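You operate a simulated robot arm through the tools that you are given. There is no shell and no other tool. Be economical: measure what you need, move in short steps, check, and stop when the job is done.

The job below is to be done with a simulated robot arm. You get a single attempt, and the scene is never put back.

## Task
Take the tower amplifier out of service and slide it out.
Fine: stop the yellow tone key, mute the amplifier, switch it off, then free its latch; leave the other controls alone.

Only the result counts: the job must be done as asked and must still hold three seconds after the hand-in. Knocking over, shifting, dropping, spilling or breaking anything else fails it.

## Robot
A 6-joint arm with a fingered hand on a trunk, on a base that drives. Base frame: it is fixed to the floor where the robot stands at the start and does not move with it; the origin is under the middle of the robot, x ahead of it, y to its left, z up. Readings come in mm, rad, newtons and seconds.
With the tool pointing down near the work surface it reaches from about 320 to 720 mm from the robot's upright axis, wherever it stands. Its first joint turns from -2.007 to 2.007 rad. Places, roughly: yellow tone key [800, 0, 1400]; tower amplifier [900, 100, 1200]; tower key of the call panel [700, 200, 1400]; hall key of the call panel [700, 100, 1400]; grey clear key [800, -100, 1400]; knob of the call panel [800, -100, 1500]; fan switch [700, 100, 800]; door of the call cabinet [600, -500, 1200]; hall amplifier [900, 100, 1300]. Payload 4 kg.
The TCP is the grasp point between the finger pads, 26 mm short of the fingertips. In the tool frame z runs along the fingers and y along their closing line. Largest opening 156 mm; the body of the gripper starts 73 mm behind the TCP. The gripper is a hand of 4 fingers: y runs from the thumb to the fingers, the wrist lies at [0, 0, -239] in the tool frame, and closing takes about 1.5 s.
Orientation is that of the tool frame in the base frame, as a unit quaternion [x, y, z, w]. With the fingers straight down and closing along the base's y, the tool's x points along the base's -x, its y along +y and its z along -z.

## Interface
- The arm moves only by the tool play_rows. Its argument "plan" is a list of rows, each an object (a shift or turn left out is 0, a gripper value left out holds the last) with "delta_pos": the shift along the tool's x, y, z in units of 20 mm (1.0 is 20 mm), a list of three; "delta_rot": the turn, a rotation vector about the tool's x, y, z in units of 5 degrees (1.0 is 5 degrees), a list of three; "fingers": the finger opening in mm, from 0 to 156. In form: [{"delta_pos": [x, y, z], "delta_rot": [ax, ay, az], "fingers": fingers}, ...]. A call has 1 to 20 rows; each row shifts and turns the commanded pose from where the row before left it, along the tool's axes as they then stand. A call with a number of a shift or a turn outside -1 to 1 is refused whole. Rows are played at 5 a second. More than 50 mm and 0.15 rad between two rows, or a gripper value outside its range, and nothing of the call is played. A pose out of reach is approached as far as the arm can. The call stops where the force on the tool passes 60 N (or 10 N more than at its start, if that is more) or the arm is blocked; 0.2 s more then pass. The fingers move at their own pace (about 72 mm/s each) and stop on an object; they squeeze with about 26 N. The grip force told is the motor's: it shows also when the fingers shut on nothing. Time passes only in rows, and 0.2 s behind the last, so rows that do not move let the fingers close. It gives the time, the measured TCP pose, the force on the tool (base axes), the opening and the grip force at its end, in the units of the frame above (readings bear some noise), and new pictures: "views" is both (left out), scene, wrist or none.
- Cameras (640 x 400 px; columns grow to the right, rows downward): "scene" is now at [24.4, 121.5, 1851.3]; the picture's right is [-0.34, -0.94, 0.00], its down [-0.55, 0.20, -0.81] and it looks along [0.76, -0.28, -0.59] (base axes); focal length 268 px, centre (320, 200). "wrist" rides on the gripper at [58, -58, -91] in the tool frame; the picture's right is [0.71, 0.71, 0.00], its down [-0.53, 0.53, -0.67] and it looks along [-0.47, 0.47, 0.74] (tool axes); focal length 265 px, centre (320, 200). There is no depth. A picture from a camera that has moved, and an enlarged one, comes with that camera's place and axes in the base frame and with its lens.
- lift_body(by): slides the trunk up (or, below 0, down) by that many mm; the arm and the scene camera ride with it, the base frame stays. It gives what a move gives, with no picture.
- base_move(legs): drives the robot by 1 to 6 legs, each [ahead, left, turn to the left] in mm, mm and rad, along the robot's own axes; the way and the turn of a leg run together, so that a leg with both is an arc; at most 1500 mm and 3.142 rad a leg. The arm and the cameras ride along, it lands a little off, and it stops where it bumps. It gives what a move gives, and a new picture of the scene camera.
- hand_shape(shape): the hand has 4 fingers and takes this shape, open, in about a second: jaw (thumb against the fingers, like two jaws); tri (thumb and two fingers); tip (a fingertip pinch); poke (one finger out to press); point (the index stretched); flat (the hand flat); cup (the hand cupped); fist (a fist). The gripper value then closes the fingers along that shape, each until it touches; the sizes above hold for jaw. It gives what a move gives, with no picture.
- head_to(pan, tilt): turns the head with the scene camera to pan (to the left, within 2.705 rad either way) and tilt (down, from -0.506 to 1.204), counted from straight ahead of the robot. It gives what a move gives, and a new picture of the scene camera.
- inspect(camera, box): a new picture of the part [left, top, right, bottom] of that camera's present view, enlarged. The clock stands still meanwhile.
- job_done(): hands the job in; it is judged then, once.

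Go step by step. Nothing tells you exact positions but the pictures and the camera data: compare them with the known pose of the tool, close in by small moves and look again before you grip or let go. The budget is 120 turns and 260 pictures, counting those below and the enlarged ones. Unless the task says otherwise, let go and move clear before handing in, and close with one line.

The tools are called after "Call:" as name(argument=value, ...) on one line, values as JSON. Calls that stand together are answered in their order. play_rows: Moves the arm, as the interface text tells. Its arguments: {"type":"object","properties":{"plan":{"type":"array"},"views":{"type":"string","enum":["both","scene","wrist","none"]}},"required":["plan"]} The other tools are called the same way: lift_body (by) slides the trunk up or down; hand_shape (shape) gives the hand a shape; base_move (legs) drives the base; head_to (pan, tilt) turns the head that bears the scene camera; inspect (camera, box) takes an enlarged picture of a part of a camera's view; job_done () hands the job in.

At the start:

```text
time: 0.0
eef_pos: [394.3, -54.1, 1621.9]
ee_rot: [0.001, 1.0, 0.0, -0.002]
force: [0.1, -0.3, 0.4]
finger_gap: 155.8
grasp_force: 0.1
shape: jaw
trunk travel left (down, up): [-925.0, 65.0]
robot x, y, heading: [-3.6, 3.0, -0.0]
head pan, tilt: [-0.353, 0.625]
```

scene: 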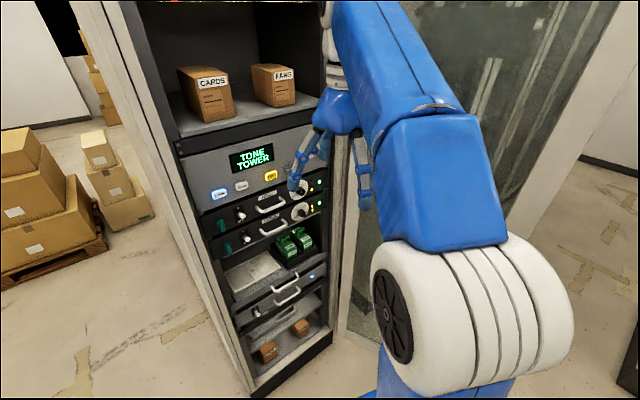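
wrist: 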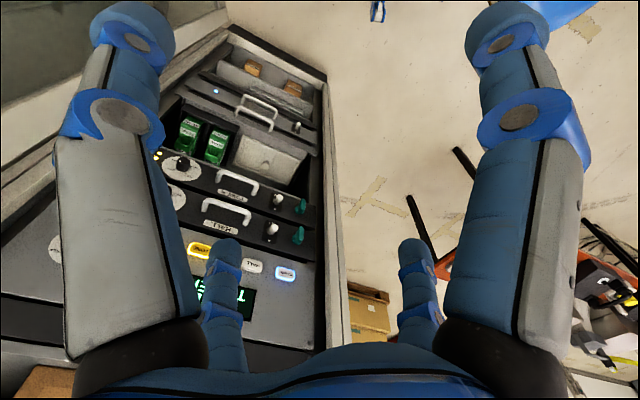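

I see a rack with a call panel (screen "TONE TOWER"), keys, two amplifiers with handles below. I'll look closer first.

Call:
inspect(camera="scene", box=[170, 120, 350, 260])

Call:
inspect(camera="wrist", box=[140, 100, 340, 330])

```text
2.86 times, centred on (260, 190) of scene
camera zoom: at [24.4, 121.5, 1851.3], right [-0.34, -0.94, 0.0], down [-0.55, 0.2, -0.81], along [0.76, -0.28, -0.59], focal length 765 px, centre (491, 229)
```

zoom: 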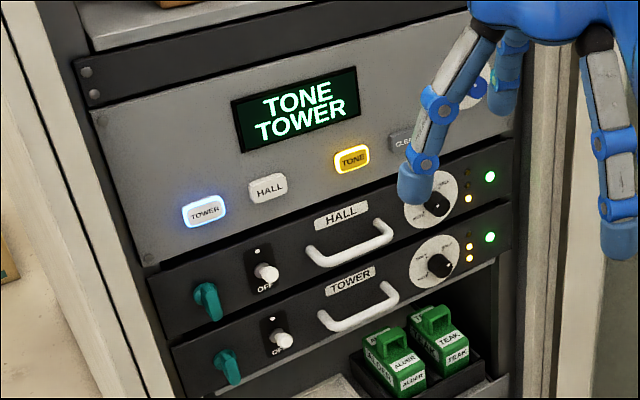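

```text
1.74 times, centred on (240, 215) of wrist
camera zoom: at [335.8, -113.7, 1712.9], right [-0.71, 0.71, 0.0], down [0.53, 0.53, 0.67], along [0.47, 0.47, -0.74], focal length 462 px, centre (459, 174)
```

zoom: 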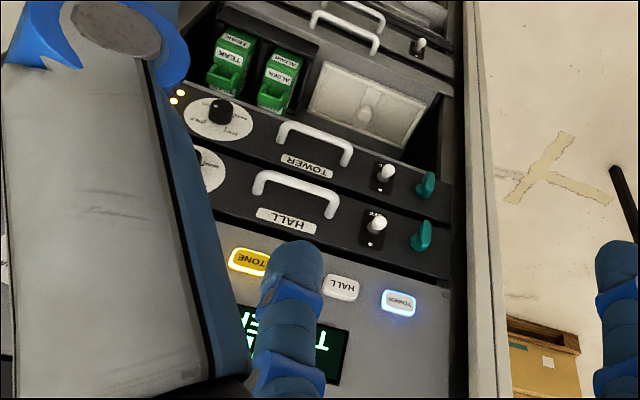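

Triangulating, the panel face is vertical and yawed ~0.34 rad. The tone key is near [784, 11, 1403], the tower knob near [822, -93, 1188], and the tower switch and latch lie to the left. I'll bring the tool to horizontal, facing the panel.

Call:
play_rows(plan=[{"delta_pos": [-1, 0, 0]}, {"delta_pos": [-1, 0, 0]}, {"delta_pos": [-1, 0, 0]}, {"delta_pos": [-1, 0, 0]}, {"delta_rot": [0, -1, 0]}, {"delta_rot": [0, -1, 0]}, {"delta_rot": [0, -1, 0]}, {"delta_rot": [0, -1, 0]}, {"delta_rot": [0, -1, 0]}, {"delta_rot": [0, -1, 0]}, {"delta_rot": [0, -1, 0]}, {"delta_rot": [0, -1, 0]}, {"delta_rot": [0, -1, 0]}, {"delta_rot": [0, -1, 0]}, {"delta_rot": [0, -1, 0]}, {"delta_rot": [0, -1, 0]}, {"delta_rot": [0, -1, 0]}, {"delta_rot": [0, -1, 0]}, {"delta_rot": [0, -1, 0]}, {"delta_rot": [0, -1, 0]}], views="scene")

```text
time: 4.2
eef_pos: [576.0, -81.6, 1631.2]
ee_rot: [0.001, 0.767, 0.0, 0.642]
force: [-0.1, 0.0, 0.1]
finger_gap: 155.7
grasp_force: 0.0
shape: jaw
out of reach, approached as far as the arm can: row 2, 3, 4, 12, 13, 14, 15, 16, 17, 18, 19, 20
trunk travel left (down, up): [-925.0, 65.0]
robot x, y, heading: [1.0, -1.9, 0.002]
head pan, tilt: [-0.353, 0.625]
camera scene: at [24.6, 121.4, 1851.3], right [-0.34, -0.94, 0.0], down [-0.55, 0.2, -0.81], along [0.76, -0.28, -0.59], focal length 268 px, centre (320, 200)
```

scene: 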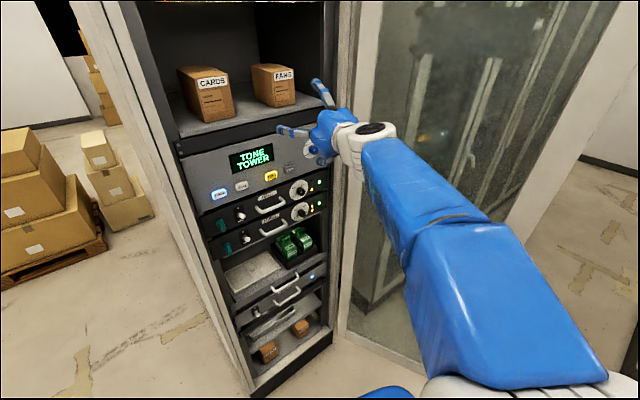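

The tool is nearly horizontal but close to the arm's inner limit. I'll back up the base a little, lower the trunk to key height and finish the turn.

Call:
base_move(legs=[[-100, 0, 0]])

Call:
lift_body(by=-260)

Call:
play_rows(plan=[{"delta_rot": [0, -1, 0]}, {"delta_rot": [0, -1, 0]}, {"delta_rot": [-1, 0, 0]}, {"delta_rot": [-1, 0, 0]}, {"delta_rot": [-1, 0, 0]}, {"delta_rot": [-0.88, 0, 0]}])

```text
time: 5.4
eef_pos: [470.2, -86.7, 1632.9]
ee_rot: [0.001, 0.765, 0.001, 0.644]
force: [-0.1, -0.2, 0.0]
finger_gap: 155.7
grasp_force: 0.1
shape: jaw
trunk travel left (down, up): [-925.0, 65.0]
robot x, y, heading: [-108.5, 0.3, 0.003]
head pan, tilt: [-0.353, 0.625]
camera scene: at [-85.6, 118.2, 1851.7], right [-0.35, -0.94, 0.0], down [-0.55, 0.2, -0.81], along [0.76, -0.28, -0.59], focal length 268 px, centre (320, 200)
```

scene: 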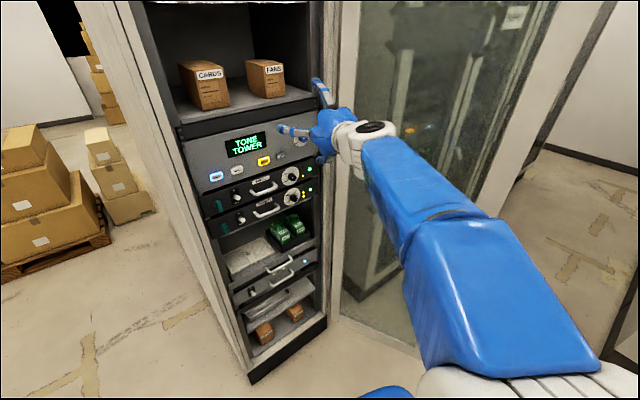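

```text
time: 8.0
eef_pos: [471.7, -83.5, 1372.7]
ee_rot: [0.0, 0.765, -0.001, 0.644]
force: [0.1, 0.0, -0.2]
finger_gap: 156.0
grasp_force: 0.0
shape: jaw
trunk travel left (down, up): [-665.0, 325.0]
robot x, y, heading: [-106.5, 4.1, 0.007]
head pan, tilt: [-0.353, 0.625]
```

```text
time: 9.4
eef_pos: [470.1, -75.2, 1412.7]
ee_rot: [-0.109, 0.746, 0.128, 0.644]
force: [0.9, 0.0, 0.1]
finger_gap: 156.0
grasp_force: 0.0
shape: jaw
out of reach, approached as far as the arm can: row 1, 2, 3, 4, 5, 6
trunk travel left (down, up): [-665.0, 325.0]
robot x, y, heading: [-107.0, 1.3, -0.004]
head pan, tilt: [-0.353, 0.625]
camera scene: at [-82.8, 122.5, 1591.3], right [-0.35, -0.94, 0.0], down [-0.55, 0.2, -0.81], along [0.76, -0.28, -0.59], focal length 268 px, centre (320, 200)
camera wrist: at [395.6, -159.6, 1364.3], right [-0.33, 0.67, -0.66], down [-0.72, 0.27, 0.64], along [0.61, 0.69, 0.39], focal length 265 px, centre (320, 200)
```

scene: 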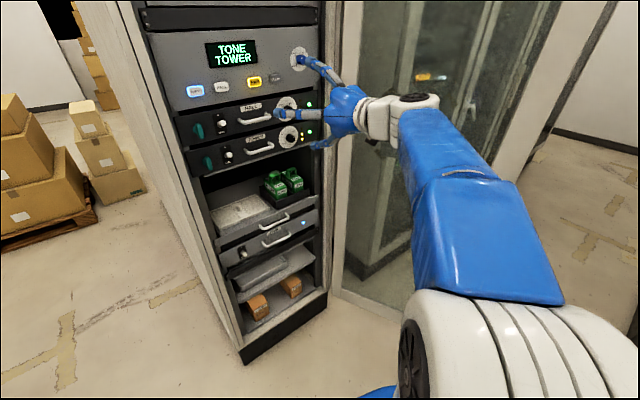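
wrist: 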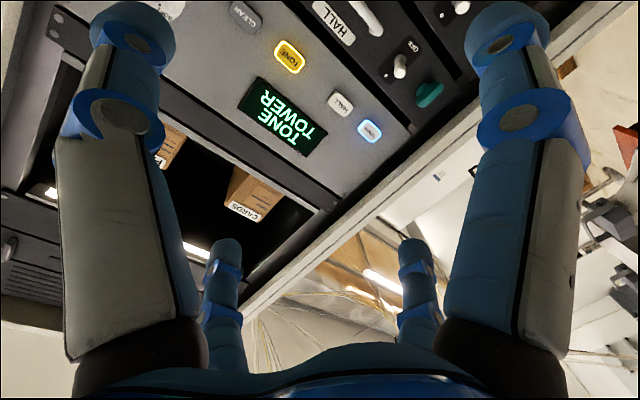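

The pose still isn't fully reached; I'll push forward along the tool to leave the inner limit.

Call:
play_rows(plan=[{"delta_pos": [0, 0, 1]}, {"delta_pos": [0, 0, 1]}, {"delta_pos": [0, 0, 1]}, {"delta_pos": [0, 0, 1]}, {}], views="scene")

```text
time: 10.6
eef_pos: [544.2, -46.3, 1405.4]
ee_rot: [-0.108, 0.746, 0.127, 0.645]
force: [0.1, -0.8, -0.2]
finger_gap: 156.0
grasp_force: 0.1
shape: jaw
trunk travel left (down, up): [-665.0, 325.0]
robot x, y, heading: [-103.1, 2.9, -0.003]
head pan, tilt: [-0.353, 0.625]
camera scene: at [-84.5, 122.8, 1591.4], right [-0.35, -0.94, 0.0], down [-0.55, 0.2, -0.81], along [0.76, -0.28, -0.58], focal length 268 px, centre (320, 200)
```

scene: 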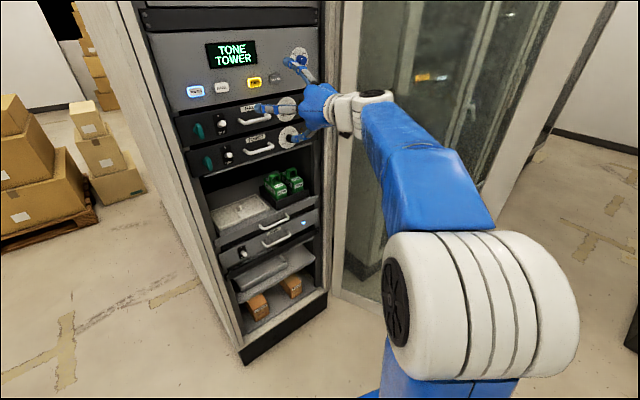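

Pose reached. I'll level the tool, switch to the poke shape, and read the labels.

Call:
play_rows(plan=[{"delta_rot": [0, -1, 0]}, {"delta_rot": [0, -0.56, -0.58]}, {}], views="none")

Call:
hand_shape(shape="poke")

Call:
inspect(camera="scene", box=[170, 30, 340, 180])

Call:
inspect(camera="wrist", box=[0, 0, 640, 400])

```text
time: 11.4
eef_pos: [549.6, -45.4, 1438.7]
ee_rot: [-0.102, 0.723, 0.134, 0.67]
force: [0.6, -0.6, 0.2]
finger_gap: 156.1
grasp_force: 0.1
shape: jaw
out of reach, approached as far as the arm can: row 1, 2
trunk travel left (down, up): [-665.0, 325.0]
robot x, y, heading: [-105.7, -0.8, -0.0]
head pan, tilt: [-0.353, 0.625]
```

```text
time: 12.3
eef_pos: [550.0, -45.8, 1438.6]
ee_rot: [-0.101, 0.724, 0.133, 0.67]
force: [0.0, 0.3, -0.4]
finger_gap: 0.1
grasp_force: 0.0
shape: poke
trunk travel left (down, up): [-665.0, 325.0]
robot x, y, heading: [-102.3, 2.9, 0.0]
head pan, tilt: [-0.353, 0.625]
```

```text
2.67 times, centred on (255, 105) of scene
camera zoom: at [-83.7, 123.0, 1591.3], right [-0.35, -0.94, 0.0], down [-0.55, 0.2, -0.81], along [0.76, -0.28, -0.59], focal length 714 px, centre (493, 453)
```

zoom: 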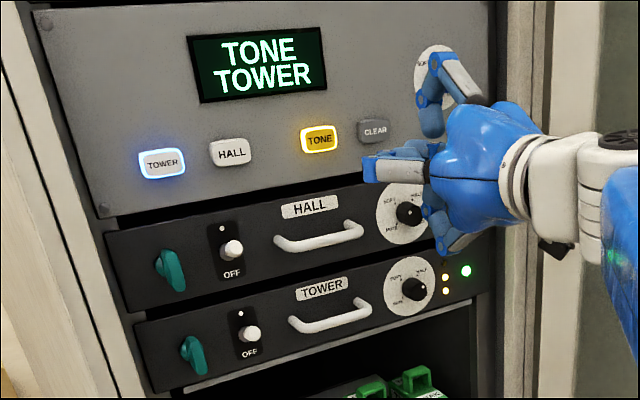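

```text
1.00 times, centred on (320, 200) of wrist
camera zoom: at [478.0, -128.9, 1382.1], right [-0.29, 0.69, -0.66], down [-0.76, 0.26, 0.6], along [0.59, 0.67, 0.45], focal length 265 px, centre (320, 200)
```

zoom: 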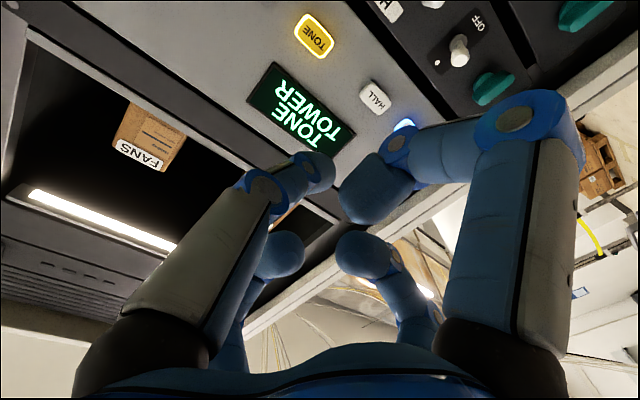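

The hand is now in a poke shape, but I need to see which fingertip is out. I'll line up roughly in front of the tone key, staying well off, and look.

Call:
play_rows(plan=[{"delta_pos": [0, 0, 1]}, {"delta_pos": [0, 0, 1]}, {"delta_pos": [0, 0, 1], "delta_rot": [0, -0.76, 0]}, {"delta_pos": [0.88, -0.6, 1]}, {"delta_pos": [0.88, -0.58, 1]}, {}])

Call:
inspect(camera="scene", box=[170, 10, 370, 160])

```text
time: 13.7
eef_pos: [665.1, -36.4, 1431.5]
ee_rot: [-0.096, 0.702, 0.136, 0.693]
force: [0.0, -0.7, 0.8]
finger_gap: 0.0
grasp_force: 0.1
shape: poke
out of reach, approached as far as the arm can: row 3, 4, 5
trunk travel left (down, up): [-665.0, 325.0]
robot x, y, heading: [-107.2, 0.0, 0.001]
head pan, tilt: [-0.353, 0.625]
camera scene: at [-85.3, 123.0, 1591.4], right [-0.35, -0.94, 0.0], down [-0.55, 0.2, -0.81], along [0.76, -0.28, -0.58], focal length 268 px, centre (320, 200)
camera wrist: at [596.6, -117.4, 1369.3], right [-0.24, 0.71, -0.67], down [-0.79, 0.25, 0.56], along [0.56, 0.66, 0.5], focal length 265 px, centre (320, 200)
```

scene: 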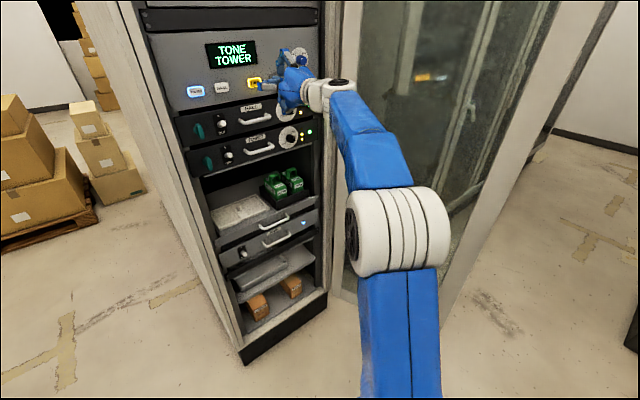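
wrist: 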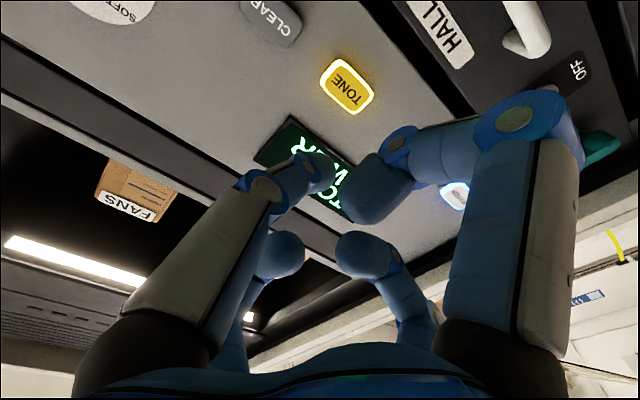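

```text
2.67 times, centred on (270, 85) of scene
camera zoom: at [-85.3, 123.0, 1591.4], right [-0.35, -0.94, 0.0], down [-0.55, 0.2, -0.81], along [0.76, -0.28, -0.58], focal length 714 px, centre (453, 507)
```

zoom: 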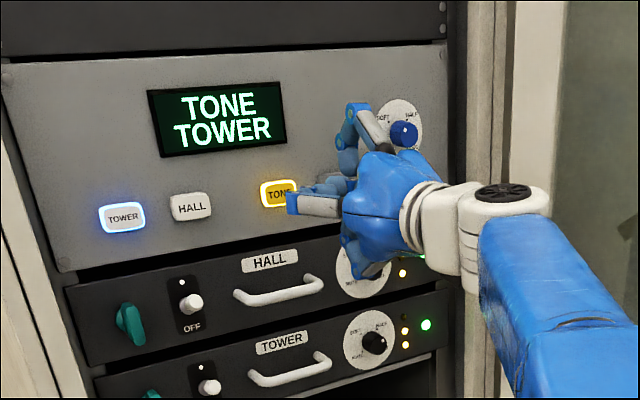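

The arm seems limited downward, so I'll lower the trunk by 130 and inspect the fingers closely.

Call:
lift_body(by=-80)

Call:
inspect(camera="wrist", box=[220, 60, 460, 300])

Call:
inspect(camera="scene", box=[220, 0, 340, 100])

```text
time: 14.9
eef_pos: [666.1, -35.7, 1350.0]
ee_rot: [-0.097, 0.702, 0.136, 0.692]
force: [0.8, 0.1, 0.4]
finger_gap: 0.0
grasp_force: 0.0
shape: poke
trunk travel left (down, up): [-585.0, 405.0]
robot x, y, heading: [-107.9, 4.8, -0.004]
head pan, tilt: [-0.353, 0.625]
```

```text
1.67 times, centred on (340, 180) of wrist
camera zoom: at [597.9, -117.5, 1288.2], right [-0.25, 0.71, -0.66], down [-0.79, 0.25, 0.56], along [0.56, 0.66, 0.5], focal length 442 px, centre (287, 233)
```

zoom: 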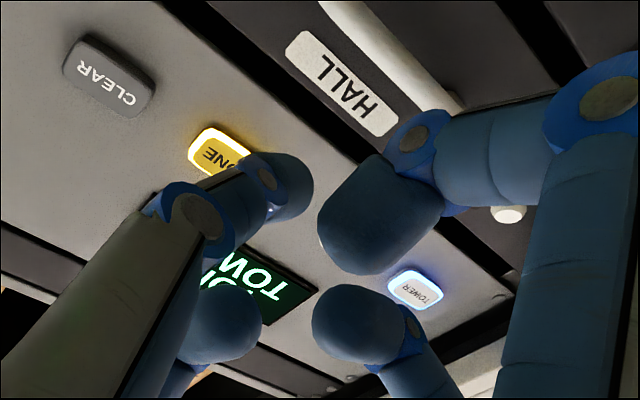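

```text
4.00 times, centred on (280, 50) of scene
camera zoom: at [-83.6, 122.9, 1511.3], right [-0.35, -0.94, 0.0], down [-0.55, 0.2, -0.81], along [0.76, -0.28, -0.59], focal length 1072 px, centre (480, 800)
```

zoom: 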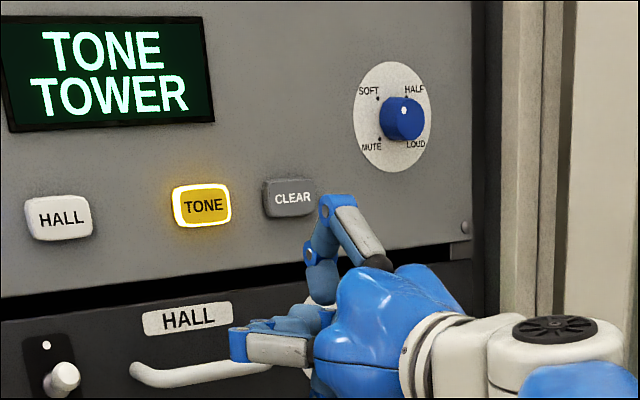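

The key position is confirmed at about [784, 11, 1404]. The -y finger appears to be the pressing one, with its tip on the tool axis. I'll align in front of the key.

Call:
play_rows(plan=[{"delta_pos": [-0.9, 0.26, 0], "delta_rot": [0, 0, -0.65]}, {"delta_pos": [-0.9, 0, 0]}, {"delta_pos": [-0.9, 0, 0]}, {"delta_pos": [0, 0, 1]}, {"delta_pos": [0, 0, 1]}, {}])

Call:
inspect(camera="scene", box=[200, 0, 320, 100])

```text
time: 16.3
eef_pos: [702.5, -18.1, 1404.7]
ee_rot: [-0.116, 0.699, 0.117, 0.696]
force: [-0.7, -0.6, 0.1]
finger_gap: 0.0
grasp_force: 0.0
shape: poke
trunk travel left (down, up): [-585.0, 405.0]
robot x, y, heading: [-109.2, -0.3, -0.004]
head pan, tilt: [-0.353, 0.625]
camera scene: at [-84.2, 122.9, 1511.3], right [-0.35, -0.94, 0.0], down [-0.55, 0.2, -0.81], along [0.76, -0.28, -0.58], focal length 268 px, centre (320, 200)
camera wrist: at [633.8, -103.3, 1346.1], right [-0.23, 0.67, -0.71], down [-0.8, 0.28, 0.53], along [0.55, 0.69, 0.47], focal length 265 px, centre (320, 200)
```

scene: 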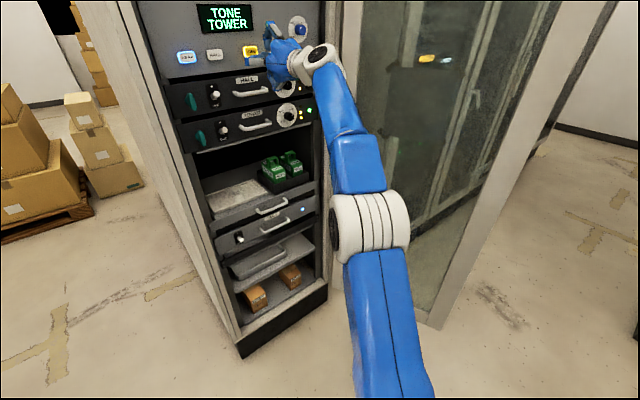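
wrist: 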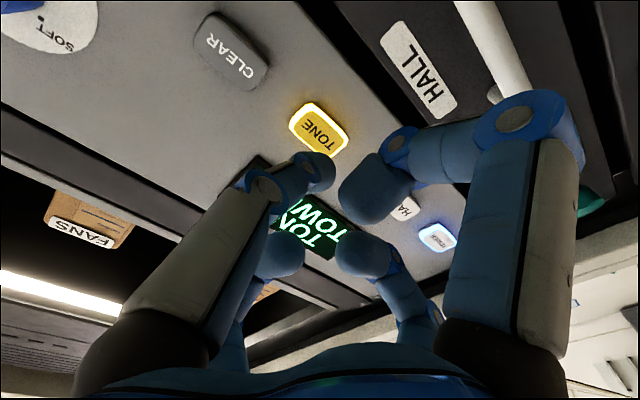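

```text
4.00 times, centred on (260, 50) of scene
camera zoom: at [-84.2, 122.9, 1511.3], right [-0.35, -0.94, 0.0], down [-0.55, 0.2, -0.81], along [0.76, -0.28, -0.58], focal length 1072 px, centre (560, 800)
```

zoom: 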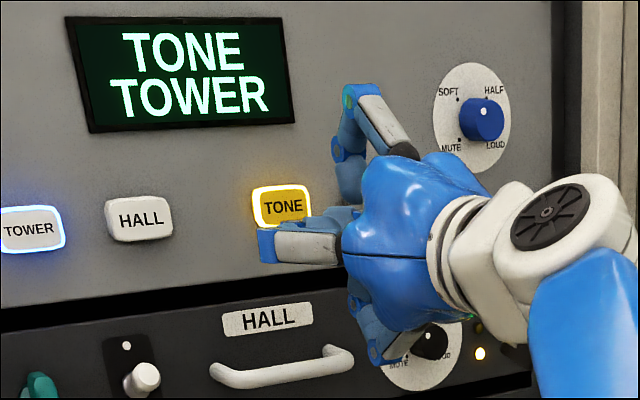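

Aligned; the axis passes close to the key centre. Advancing 40 mm and checking.

Call:
play_rows(plan=[{"delta_pos": [0, 0, 1]}, {"delta_pos": [0, 0, 0.75]}, {}], views="wrist")

Call:
inspect(camera="scene", box=[200, 0, 320, 100])

```text
time: 17.1
eef_pos: [727.6, -12.1, 1393.5]
ee_rot: [-0.116, 0.7, 0.117, 0.695]
force: [0.6, -0.3, -0.6]
finger_gap: 0.1
grasp_force: 0.1
shape: poke
out of reach, approached as far as the arm can: row 2
trunk travel left (down, up): [-585.0, 405.0]
robot x, y, heading: [-104.1, -0.1, -0.0]
head pan, tilt: [-0.353, 0.625]
camera wrist: at [659.9, -96.0, 1334.8], right [-0.23, 0.67, -0.71], down [-0.8, 0.28, 0.53], along [0.55, 0.69, 0.47], focal length 265 px, centre (320, 200)
```

wrist: 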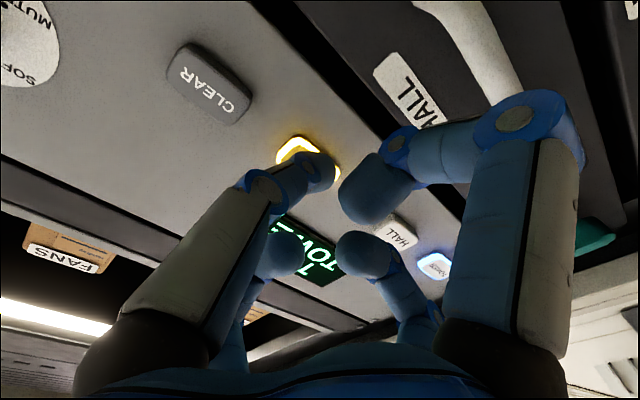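

```text
4.00 times, centred on (260, 50) of scene
camera zoom: at [-81.7, 122.7, 1511.3], right [-0.35, -0.94, 0.0], down [-0.55, 0.2, -0.81], along [0.76, -0.28, -0.59], focal length 1072 px, centre (560, 800)
```

zoom: 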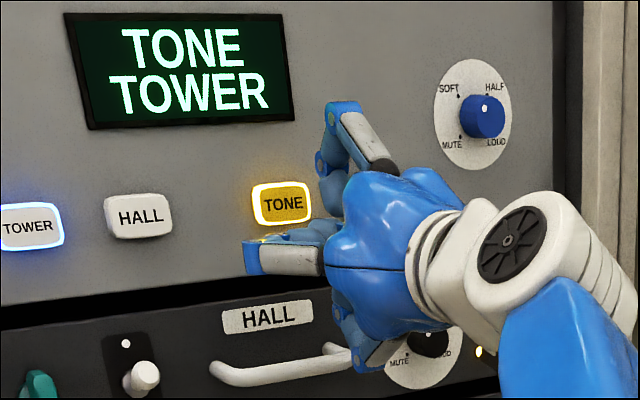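

That's the far reach limit. I'll retract, drive 80 mm forward and realign.

Call:
play_rows(plan=[{"delta_pos": [0, 0, -1]}, {"delta_pos": [0, 0, -1]}, {"delta_pos": [0, 0, -1]}, {"delta_pos": [0, 0, -1]}, {"delta_pos": [0, 0, -1]}, {}], views="none")

Call:
base_move(legs=[[80, 0, 0]])

```text
time: 18.5
eef_pos: [633.9, -43.7, 1395.0]
ee_rot: [-0.115, 0.7, 0.116, 0.696]
force: [0.6, -0.3, 0.0]
finger_gap: 0.0
grasp_force: 0.0
shape: poke
trunk travel left (down, up): [-585.0, 405.0]
robot x, y, heading: [-106.6, 0.8, -0.003]
head pan, tilt: [-0.353, 0.625]
```

```text
time: 19.6
eef_pos: [712.5, -43.6, 1396.2]
ee_rot: [-0.116, 0.7, 0.116, 0.695]
force: [-0.4, 0.6, -0.8]
finger_gap: 0.0
grasp_force: 0.0
shape: poke
trunk travel left (down, up): [-585.0, 405.0]
robot x, y, heading: [-22.1, 1.2, -0.004]
head pan, tilt: [-0.353, 0.625]
camera scene: at [1.5, 123.2, 1511.2], right [-0.35, -0.94, 0.0], down [-0.55, 0.2, -0.81], along [0.76, -0.28, -0.59], focal length 268 px, centre (320, 200)
```

scene: 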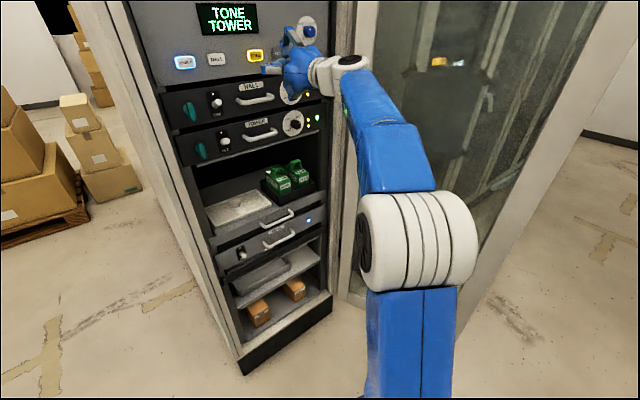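

Now shift left 28 mm and up 8 mm, then advance toward the key.

Call:
play_rows(plan=[{"delta_pos": [-0.42, 0.7, 0]}, {"delta_pos": [0, 0.71, 0]}, {"delta_pos": [0, 0, 1]}, {"delta_pos": [0, 0, 1]}, {}], views="wrist")

Call:
inspect(camera="scene", box=[200, 0, 320, 100])

```text
time: 20.8
eef_pos: [741.8, -5.1, 1404.6]
ee_rot: [-0.115, 0.701, 0.116, 0.695]
force: [0.3, 0.4, -0.2]
finger_gap: 0.1
grasp_force: 0.1
shape: poke
trunk travel left (down, up): [-585.0, 405.0]
robot x, y, heading: [-21.9, 0.0, -0.003]
head pan, tilt: [-0.353, 0.625]
camera wrist: at [674.3, -90.0, 1345.8], right [-0.23, 0.67, -0.71], down [-0.8, 0.28, 0.53], along [0.55, 0.69, 0.47], focal length 265 px, centre (320, 200)
```

wrist: 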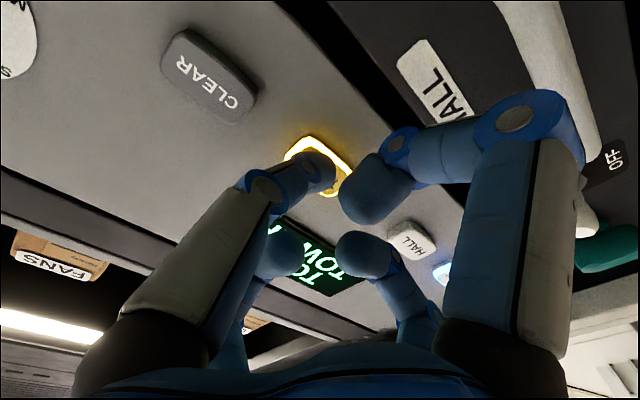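

```text
4.00 times, centred on (260, 50) of scene
camera zoom: at [1.3, 121.9, 1511.3], right [-0.35, -0.94, 0.0], down [-0.55, 0.2, -0.81], along [0.76, -0.28, -0.59], focal length 1072 px, centre (560, 800)
```

zoom: 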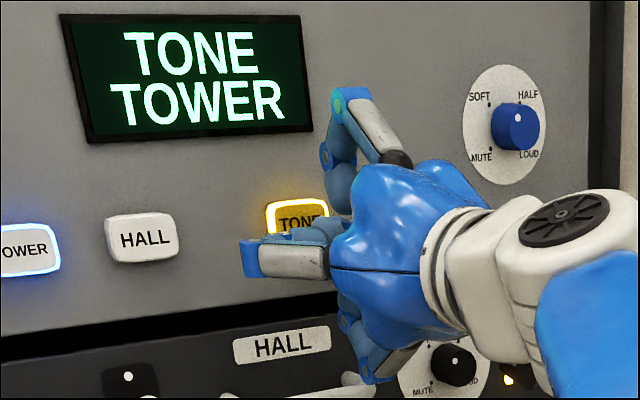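

Tip is about 20 mm from the key. Advancing slowly.

Call:
play_rows(plan=[{"delta_pos": [0, 0, 0.3]}, {"delta_pos": [0, 0, 0.3]}, {"delta_pos": [0, 0, 0.2]}, {}], views="wrist")

```text
time: 21.8
eef_pos: [754.2, -1.5, 1405.3]
ee_rot: [-0.115, 0.699, 0.116, 0.696]
force: [-9.7, -3.3, -2.5]
finger_gap: 0.1
grasp_force: 0.1
shape: poke
trunk travel left (down, up): [-585.0, 405.0]
robot x, y, heading: [-22.7, -1.5, -0.004]
head pan, tilt: [-0.353, 0.625]
camera wrist: at [686.3, -86.7, 1346.7], right [-0.23, 0.67, -0.71], down [-0.8, 0.28, 0.53], along [0.55, 0.69, 0.47], focal length 265 px, centre (320, 200)
```

wrist: 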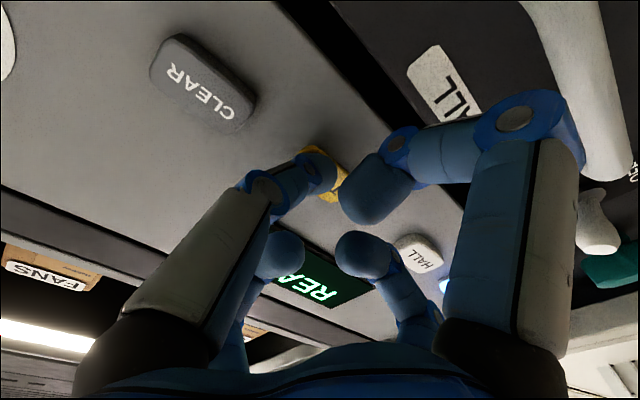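

The tone key's ring went out and the display changed. Backing off and checking.

Call:
play_rows(plan=[{"delta_pos": [0, 0, -1]}, {"delta_pos": [0, 0, -1]}, {"delta_pos": [0, 0, -1]}, {"delta_pos": [0, 0, -1]}, {"delta_pos": [0, 0, -1]}, {}], views="none")

Call:
inspect(camera="scene", box=[160, 0, 340, 160])

```text
time: 23.2
eef_pos: [662.3, -33.6, 1404.3]
ee_rot: [-0.116, 0.7, 0.116, 0.695]
force: [0.1, -0.7, -0.1]
finger_gap: 0.0
grasp_force: 0.0
shape: poke
trunk travel left (down, up): [-585.0, 405.0]
robot x, y, heading: [-21.8, 3.7, -0.004]
head pan, tilt: [-0.353, 0.625]
```

```text
2.50 times, centred on (250, 80) of scene
camera zoom: at [2.2, 121.8, 1511.3], right [-0.35, -0.94, 0.0], down [-0.55, 0.2, -0.81], along [0.76, -0.28, -0.59], focal length 670 px, centre (495, 500)
```

zoom: 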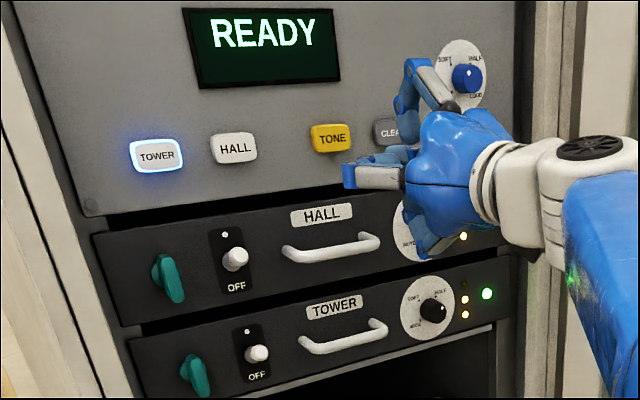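

Display says READY. Now a close look at the tower amplifier's controls.

Call:
inspect(camera="scene", box=[260, 95, 330, 145])

Call:
inspect(camera="scene", box=[195, 120, 275, 170])

```text
8.00 times, centred on (295, 120) of scene
camera zoom: at [2.2, 121.8, 1511.3], right [-0.35, -0.94, 0.0], down [-0.55, 0.2, -0.81], along [0.76, -0.28, -0.59], focal length 2143 px, centre (520, 840)
```

zoom: 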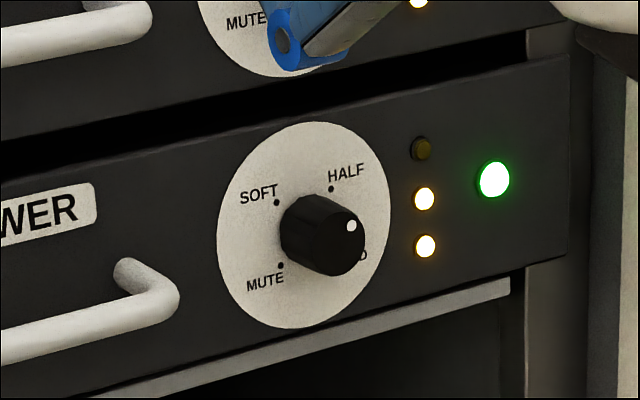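

```text
8.00 times, centred on (235, 145) of scene
camera zoom: at [2.2, 121.8, 1511.3], right [-0.35, -0.94, 0.0], down [-0.55, 0.2, -0.81], along [0.76, -0.28, -0.59], focal length 2143 px, centre (1000, 640)
```

zoom: 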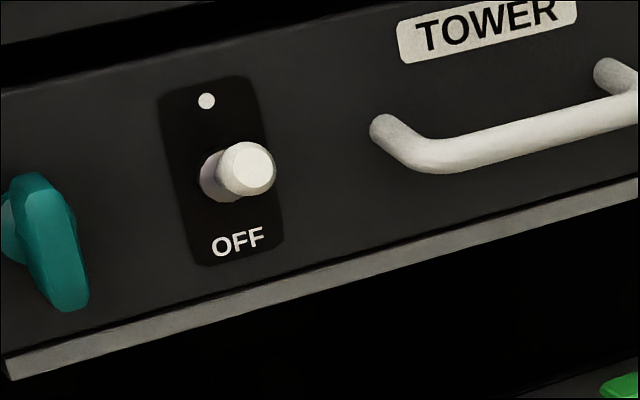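

The tower knob stands at HALF; MUTE is 180° counter-clockwise, past SOFT. I'll switch to jaw, lower the trunk to knob height and line up with it.

Call:
hand_shape(shape="jaw")

Call:
lift_body(by=-205)

Call:
play_rows(plan=[{"delta_pos": [0, -1, 0], "fingers": 70}, {"delta_pos": [0, -1, 0]}, {"delta_pos": [0, -1, 0]}, {"delta_pos": [0, -1, 0]}, {"delta_pos": [0, -1, 0]}, {}])

Call:
inspect(camera="scene", box=[200, 0, 340, 90])

```text
time: 24.1
eef_pos: [661.6, -33.7, 1403.5]
ee_rot: [-0.117, 0.7, 0.117, 0.695]
force: [0.5, 0.5, -1.0]
finger_gap: 156.2
grasp_force: 0.1
shape: jaw
trunk travel left (down, up): [-585.0, 405.0]
robot x, y, heading: [-21.6, -0.4, -0.002]
head pan, tilt: [-0.353, 0.625]
```

```text
time: 26.3
eef_pos: [660.6, -32.9, 1200.2]
ee_rot: [-0.115, 0.7, 0.116, 0.695]
force: [-0.9, -0.5, -0.5]
finger_gap: 155.7
grasp_force: 0.0
shape: jaw
trunk travel left (down, up): [-380.0, 610.0]
robot x, y, heading: [-22.8, -0.7, 0.001]
head pan, tilt: [-0.353, 0.625]
```

```text
time: 27.7
eef_pos: [693.8, -128.3, 1200.5]
ee_rot: [-0.115, 0.7, 0.115, 0.695]
force: [0.3, 0.3, -1.1]
finger_gap: 70.6
grasp_force: 0.1
shape: jaw
trunk travel left (down, up): [-380.0, 610.0]
robot x, y, heading: [-20.9, -0.9, 0.002]
head pan, tilt: [-0.353, 0.625]
camera scene: at [1.0, 121.7, 1306.3], right [-0.35, -0.94, 0.0], down [-0.55, 0.2, -0.81], along [0.76, -0.28, -0.59], focal length 268 px, centre (320, 200)
camera wrist: at [625.9, -213.3, 1142.2], right [-0.23, 0.67, -0.71], down [-0.8, 0.28, 0.53], along [0.55, 0.69, 0.47], focal length 265 px, centre (320, 200)
```

scene: 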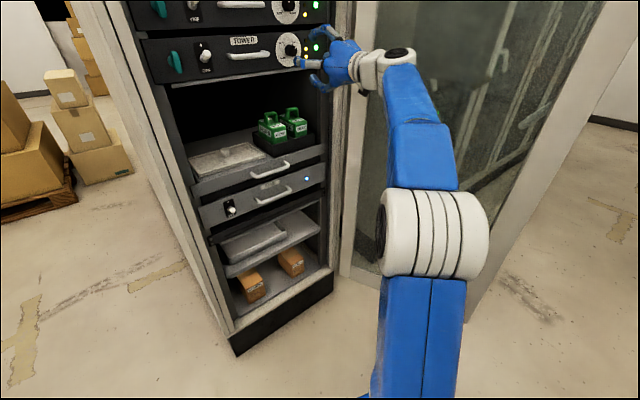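
wrist: 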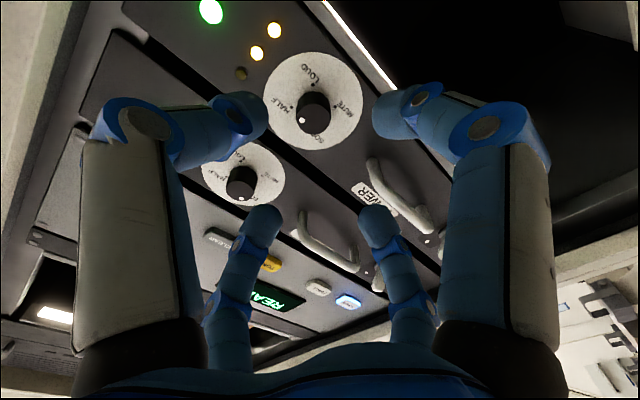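

```text
4.44 times, centred on (270, 45) of scene
camera zoom: at [1.0, 121.7, 1306.3], right [-0.35, -0.94, 0.0], down [-0.55, 0.2, -0.81], along [0.76, -0.28, -0.59], focal length 1190 px, centre (542, 889)
```

zoom: 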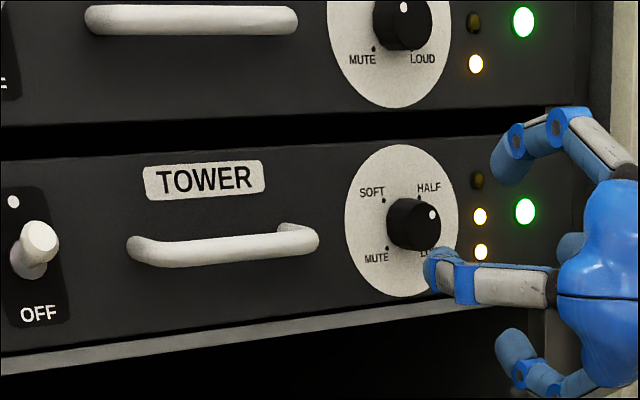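

Good view: the knob end is at n≈717, r≈351, z≈1209 in panel terms, and the hand is centred 9 mm low. I'll raise it and advance.

Call:
play_rows(plan=[{"delta_pos": [-0.42, 0, 0.5], "fingers": 64}, {"delta_pos": [0, 0, 1]}, {"delta_pos": [0, 0, 1]}, {"delta_pos": [0, 0, 1]}, {}], views="wrist")

Call:
inspect(camera="scene", box=[230, 0, 350, 90])

```text
time: 28.9
eef_pos: [757.7, -105.2, 1207.6]
ee_rot: [-0.115, 0.699, 0.116, 0.696]
force: [-0.1, -0.1, 0.5]
finger_gap: 64.3
grasp_force: 0.0
shape: jaw
trunk travel left (down, up): [-380.0, 610.0]
robot x, y, heading: [-26.8, -4.5, 0.002]
head pan, tilt: [-0.353, 0.625]
camera wrist: at [691.0, -190.4, 1149.6], right [-0.23, 0.67, -0.71], down [-0.8, 0.28, 0.53], along [0.55, 0.69, 0.47], focal length 265 px, centre (320, 200)
```

wrist: 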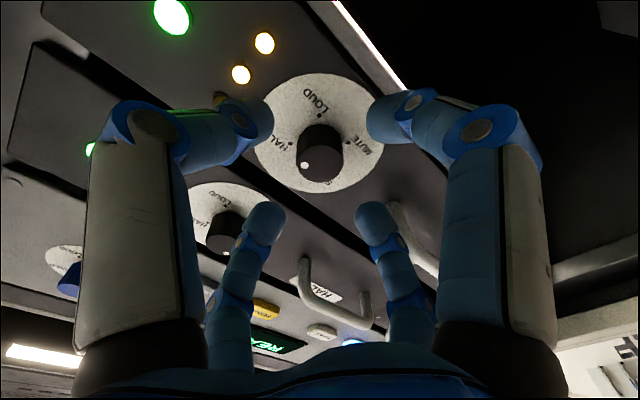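

```text
4.44 times, centred on (290, 45) of scene
camera zoom: at [0.9, 122.0, 1306.3], right [-0.35, -0.94, 0.0], down [-0.55, 0.2, -0.81], along [0.76, -0.28, -0.59], focal length 1190 px, centre (453, 889)
```

zoom: 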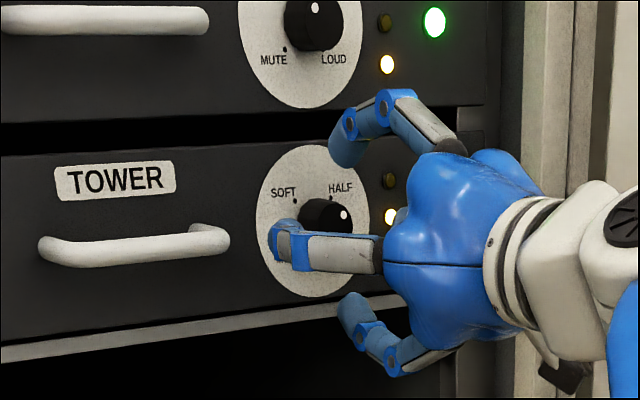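

Centred. Advancing 32 mm around the knob and closing gently.

Call:
play_rows(plan=[{"delta_pos": [0, 0, 0.8]}, {"delta_pos": [0, 0, 0.75]}, {}], views="wrist")

Call:
inspect(camera="scene", box=[230, 0, 350, 90])

```text
time: 29.7
eef_pos: [780.1, -96.6, 1199.5]
ee_rot: [-0.116, 0.7, 0.117, 0.695]
force: [-0.4, -0.7, 0.2]
finger_gap: 64.2
grasp_force: 0.0
shape: jaw
out of reach, approached as far as the arm can: row 2
trunk travel left (down, up): [-380.0, 610.0]
robot x, y, heading: [-18.5, -0.7, -0.003]
head pan, tilt: [-0.353, 0.625]
camera wrist: at [712.7, -181.0, 1141.5], right [-0.23, 0.67, -0.71], down [-0.8, 0.28, 0.53], along [0.55, 0.69, 0.47], focal length 265 px, centre (320, 200)
```

wrist: 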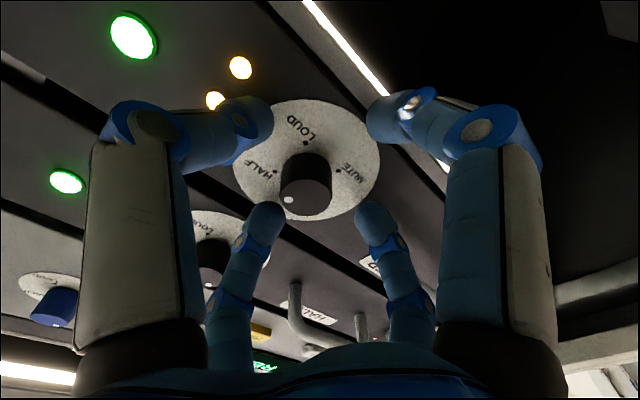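

```text
4.44 times, centred on (290, 45) of scene
camera zoom: at [1.1, 121.8, 1306.3], right [-0.35, -0.94, 0.0], down [-0.55, 0.2, -0.81], along [0.76, -0.28, -0.59], focal length 1190 px, centre (453, 889)
```

zoom: 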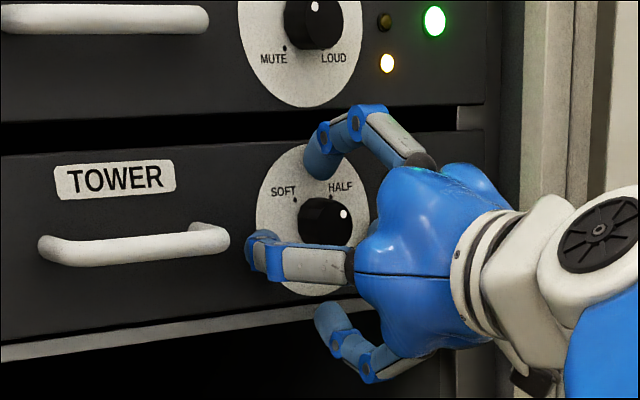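

Reach limit again, as the arm is sagging. I'll retract 100 mm, drive the base nearer and to the right, then come back.

Call:
play_rows(plan=[{"delta_pos": [0, 0, -1]}, {"delta_pos": [0, 0, -1]}, {"delta_pos": [0, 0, -1]}, {"delta_pos": [0, 0, -1]}, {"delta_pos": [0, 0, -1]}, {}], views="none")

Call:
base_move(legs=[[60, 0, 0], [0, -60, 0]])

```text
time: 31.1
eef_pos: [684.2, -128.6, 1201.6]
ee_rot: [-0.115, 0.7, 0.116, 0.696]
force: [-0.4, 0.1, 1.0]
finger_gap: 64.2
grasp_force: 0.0
shape: jaw
trunk travel left (down, up): [-380.0, 610.0]
robot x, y, heading: [-20.9, 3.6, 0.0]
head pan, tilt: [-0.353, 0.625]
```

```text
time: 32.6
eef_pos: [745.2, -186.4, 1201.2]
ee_rot: [-0.116, 0.699, 0.116, 0.696]
force: [0.1, -1.1, 0.0]
finger_gap: 64.2
grasp_force: 0.0
shape: jaw
trunk travel left (down, up): [-380.0, 610.0]
robot x, y, heading: [38.6, -63.0, -0.001]
head pan, tilt: [-0.353, 0.625]
camera scene: at [60.5, 57.8, 1306.5], right [-0.34, -0.94, 0.0], down [-0.55, 0.2, -0.81], along [0.76, -0.28, -0.59], focal length 268 px, centre (320, 200)
```

scene: 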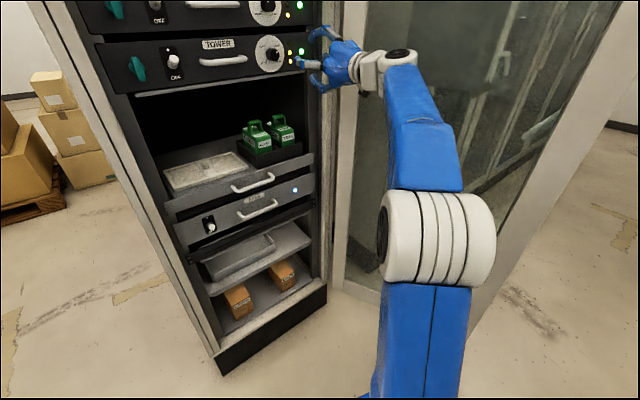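

Call:
play_rows(plan=[{"delta_pos": [-0.4, 0.9, 0]}, {"delta_pos": [0, 0.9, 0]}, {"delta_pos": [0, 0.9, 0]}, {"delta_pos": [0, 0.9, 0.8]}, {"delta_pos": [0, 0, 1]}, {}], views="wrist")

Call:
inspect(camera="scene", box=[210, 0, 330, 90])

```text
time: 34.0
eef_pos: [754.6, -107.7, 1210.8]
ee_rot: [-0.116, 0.699, 0.116, 0.696]
force: [-1.0, 0.3, 0.3]
finger_gap: 64.5
grasp_force: 0.0
shape: jaw
trunk travel left (down, up): [-380.0, 610.0]
robot x, y, heading: [41.0, -65.6, 0.001]
head pan, tilt: [-0.353, 0.625]
camera wrist: at [687.1, -193.0, 1152.0], right [-0.23, 0.67, -0.71], down [-0.8, 0.28, 0.53], along [0.55, 0.69, 0.47], focal length 265 px, centre (320, 200)
```

wrist: 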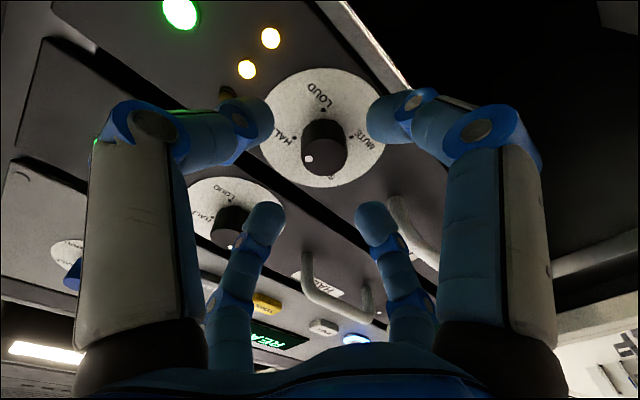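

```text
4.44 times, centred on (270, 45) of scene
camera zoom: at [60.4, 57.6, 1306.4], right [-0.34, -0.94, 0.0], down [-0.55, 0.2, -0.81], along [0.76, -0.28, -0.59], focal length 1190 px, centre (542, 889)
```

zoom: 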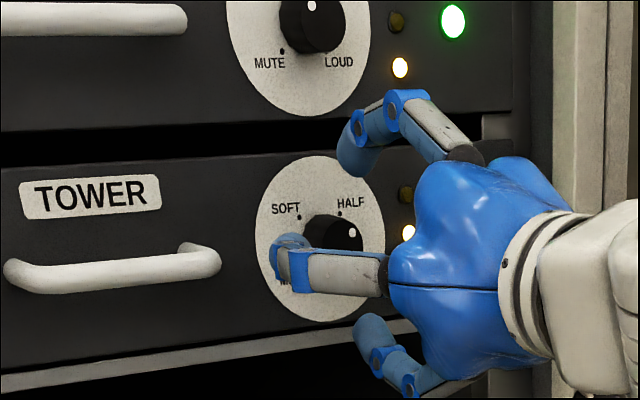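

Aligned again. Advancing 35 mm, then closing on the knob.

Call:
play_rows(plan=[{"delta_pos": [0, 0, 0.9]}, {"delta_pos": [0, 0, 0.85]}, {}], views="wrist")

Call:
inspect(camera="scene", box=[210, 0, 330, 90])

```text
time: 34.8
eef_pos: [786.3, -98.5, 1209.6]
ee_rot: [-0.116, 0.699, 0.117, 0.696]
force: [-12.9, -4.1, -2.9]
finger_gap: 64.8
grasp_force: 0.1
shape: jaw
trunk travel left (down, up): [-380.0, 610.0]
robot x, y, heading: [33.7, -64.0, 0.004]
head pan, tilt: [-0.353, 0.625]
camera wrist: at [718.7, -183.5, 1151.6], right [-0.23, 0.67, -0.71], down [-0.8, 0.28, 0.53], along [0.55, 0.69, 0.47], focal length 265 px, centre (320, 200)
```

wrist: 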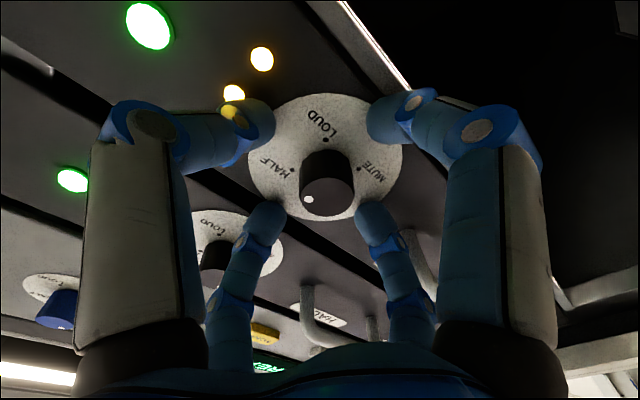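

```text
4.44 times, centred on (270, 45) of scene
camera zoom: at [58.5, 56.8, 1306.4], right [-0.34, -0.94, 0.0], down [-0.55, 0.2, -0.81], along [0.76, -0.28, -0.58], focal length 1190 px, centre (542, 889)
```

zoom: 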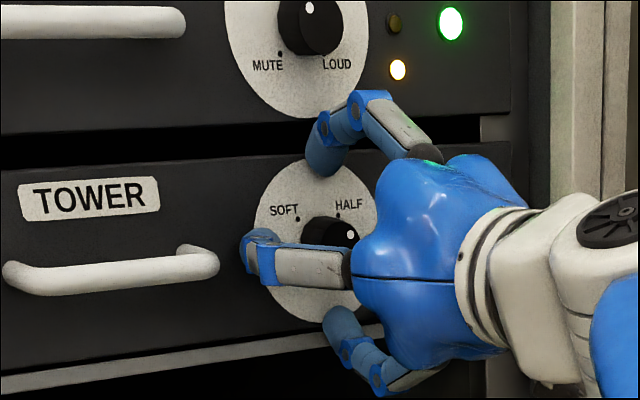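

Fingertips touch the panel (13 N). Back off 6 mm and close to the knob.

Call:
play_rows(plan=[{"delta_pos": [0.1, 0.1, -0.35]}, {"fingers": 20}, {}, {}, {}, {}, {}], views="wrist")

Call:
inspect(camera="scene", box=[210, 0, 330, 90])

```text
time: 36.4
eef_pos: [781.8, -96.8, 1204.8]
ee_rot: [-0.116, 0.699, 0.117, 0.695]
force: [2.5, 0.7, 2.5]
finger_gap: 20.7
grasp_force: 26.5
shape: jaw
trunk travel left (down, up): [-380.0, 610.0]
robot x, y, heading: [37.8, -64.5, 0.003]
head pan, tilt: [-0.353, 0.625]
camera wrist: at [713.7, -182.0, 1148.2], right [-0.23, 0.67, -0.71], down [-0.8, 0.28, 0.53], along [0.55, 0.69, 0.47], focal length 265 px, centre (320, 200)
```

wrist: 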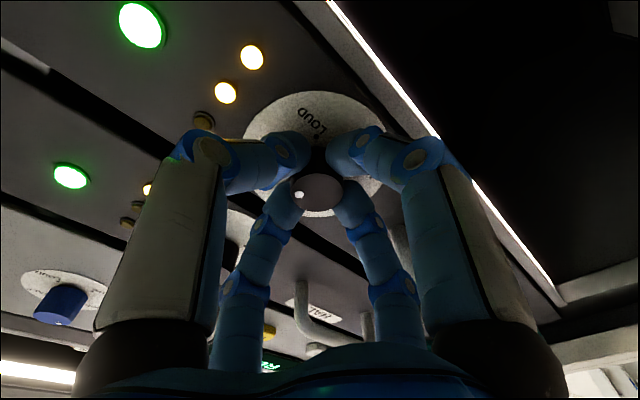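

```text
4.44 times, centred on (270, 45) of scene
camera zoom: at [60.7, 57.9, 1306.3], right [-0.34, -0.94, 0.0], down [-0.55, 0.2, -0.81], along [0.76, -0.28, -0.59], focal length 1190 px, centre (542, 889)
```

zoom: 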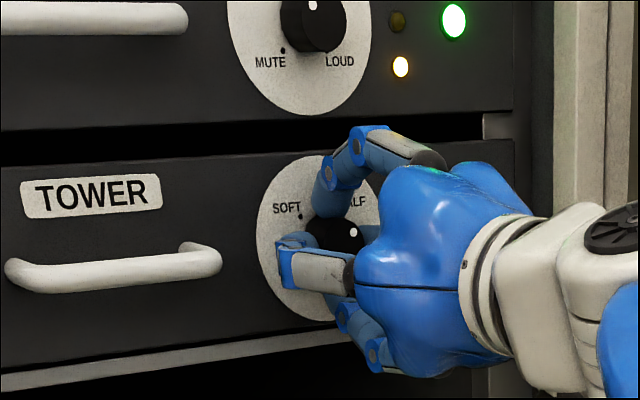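

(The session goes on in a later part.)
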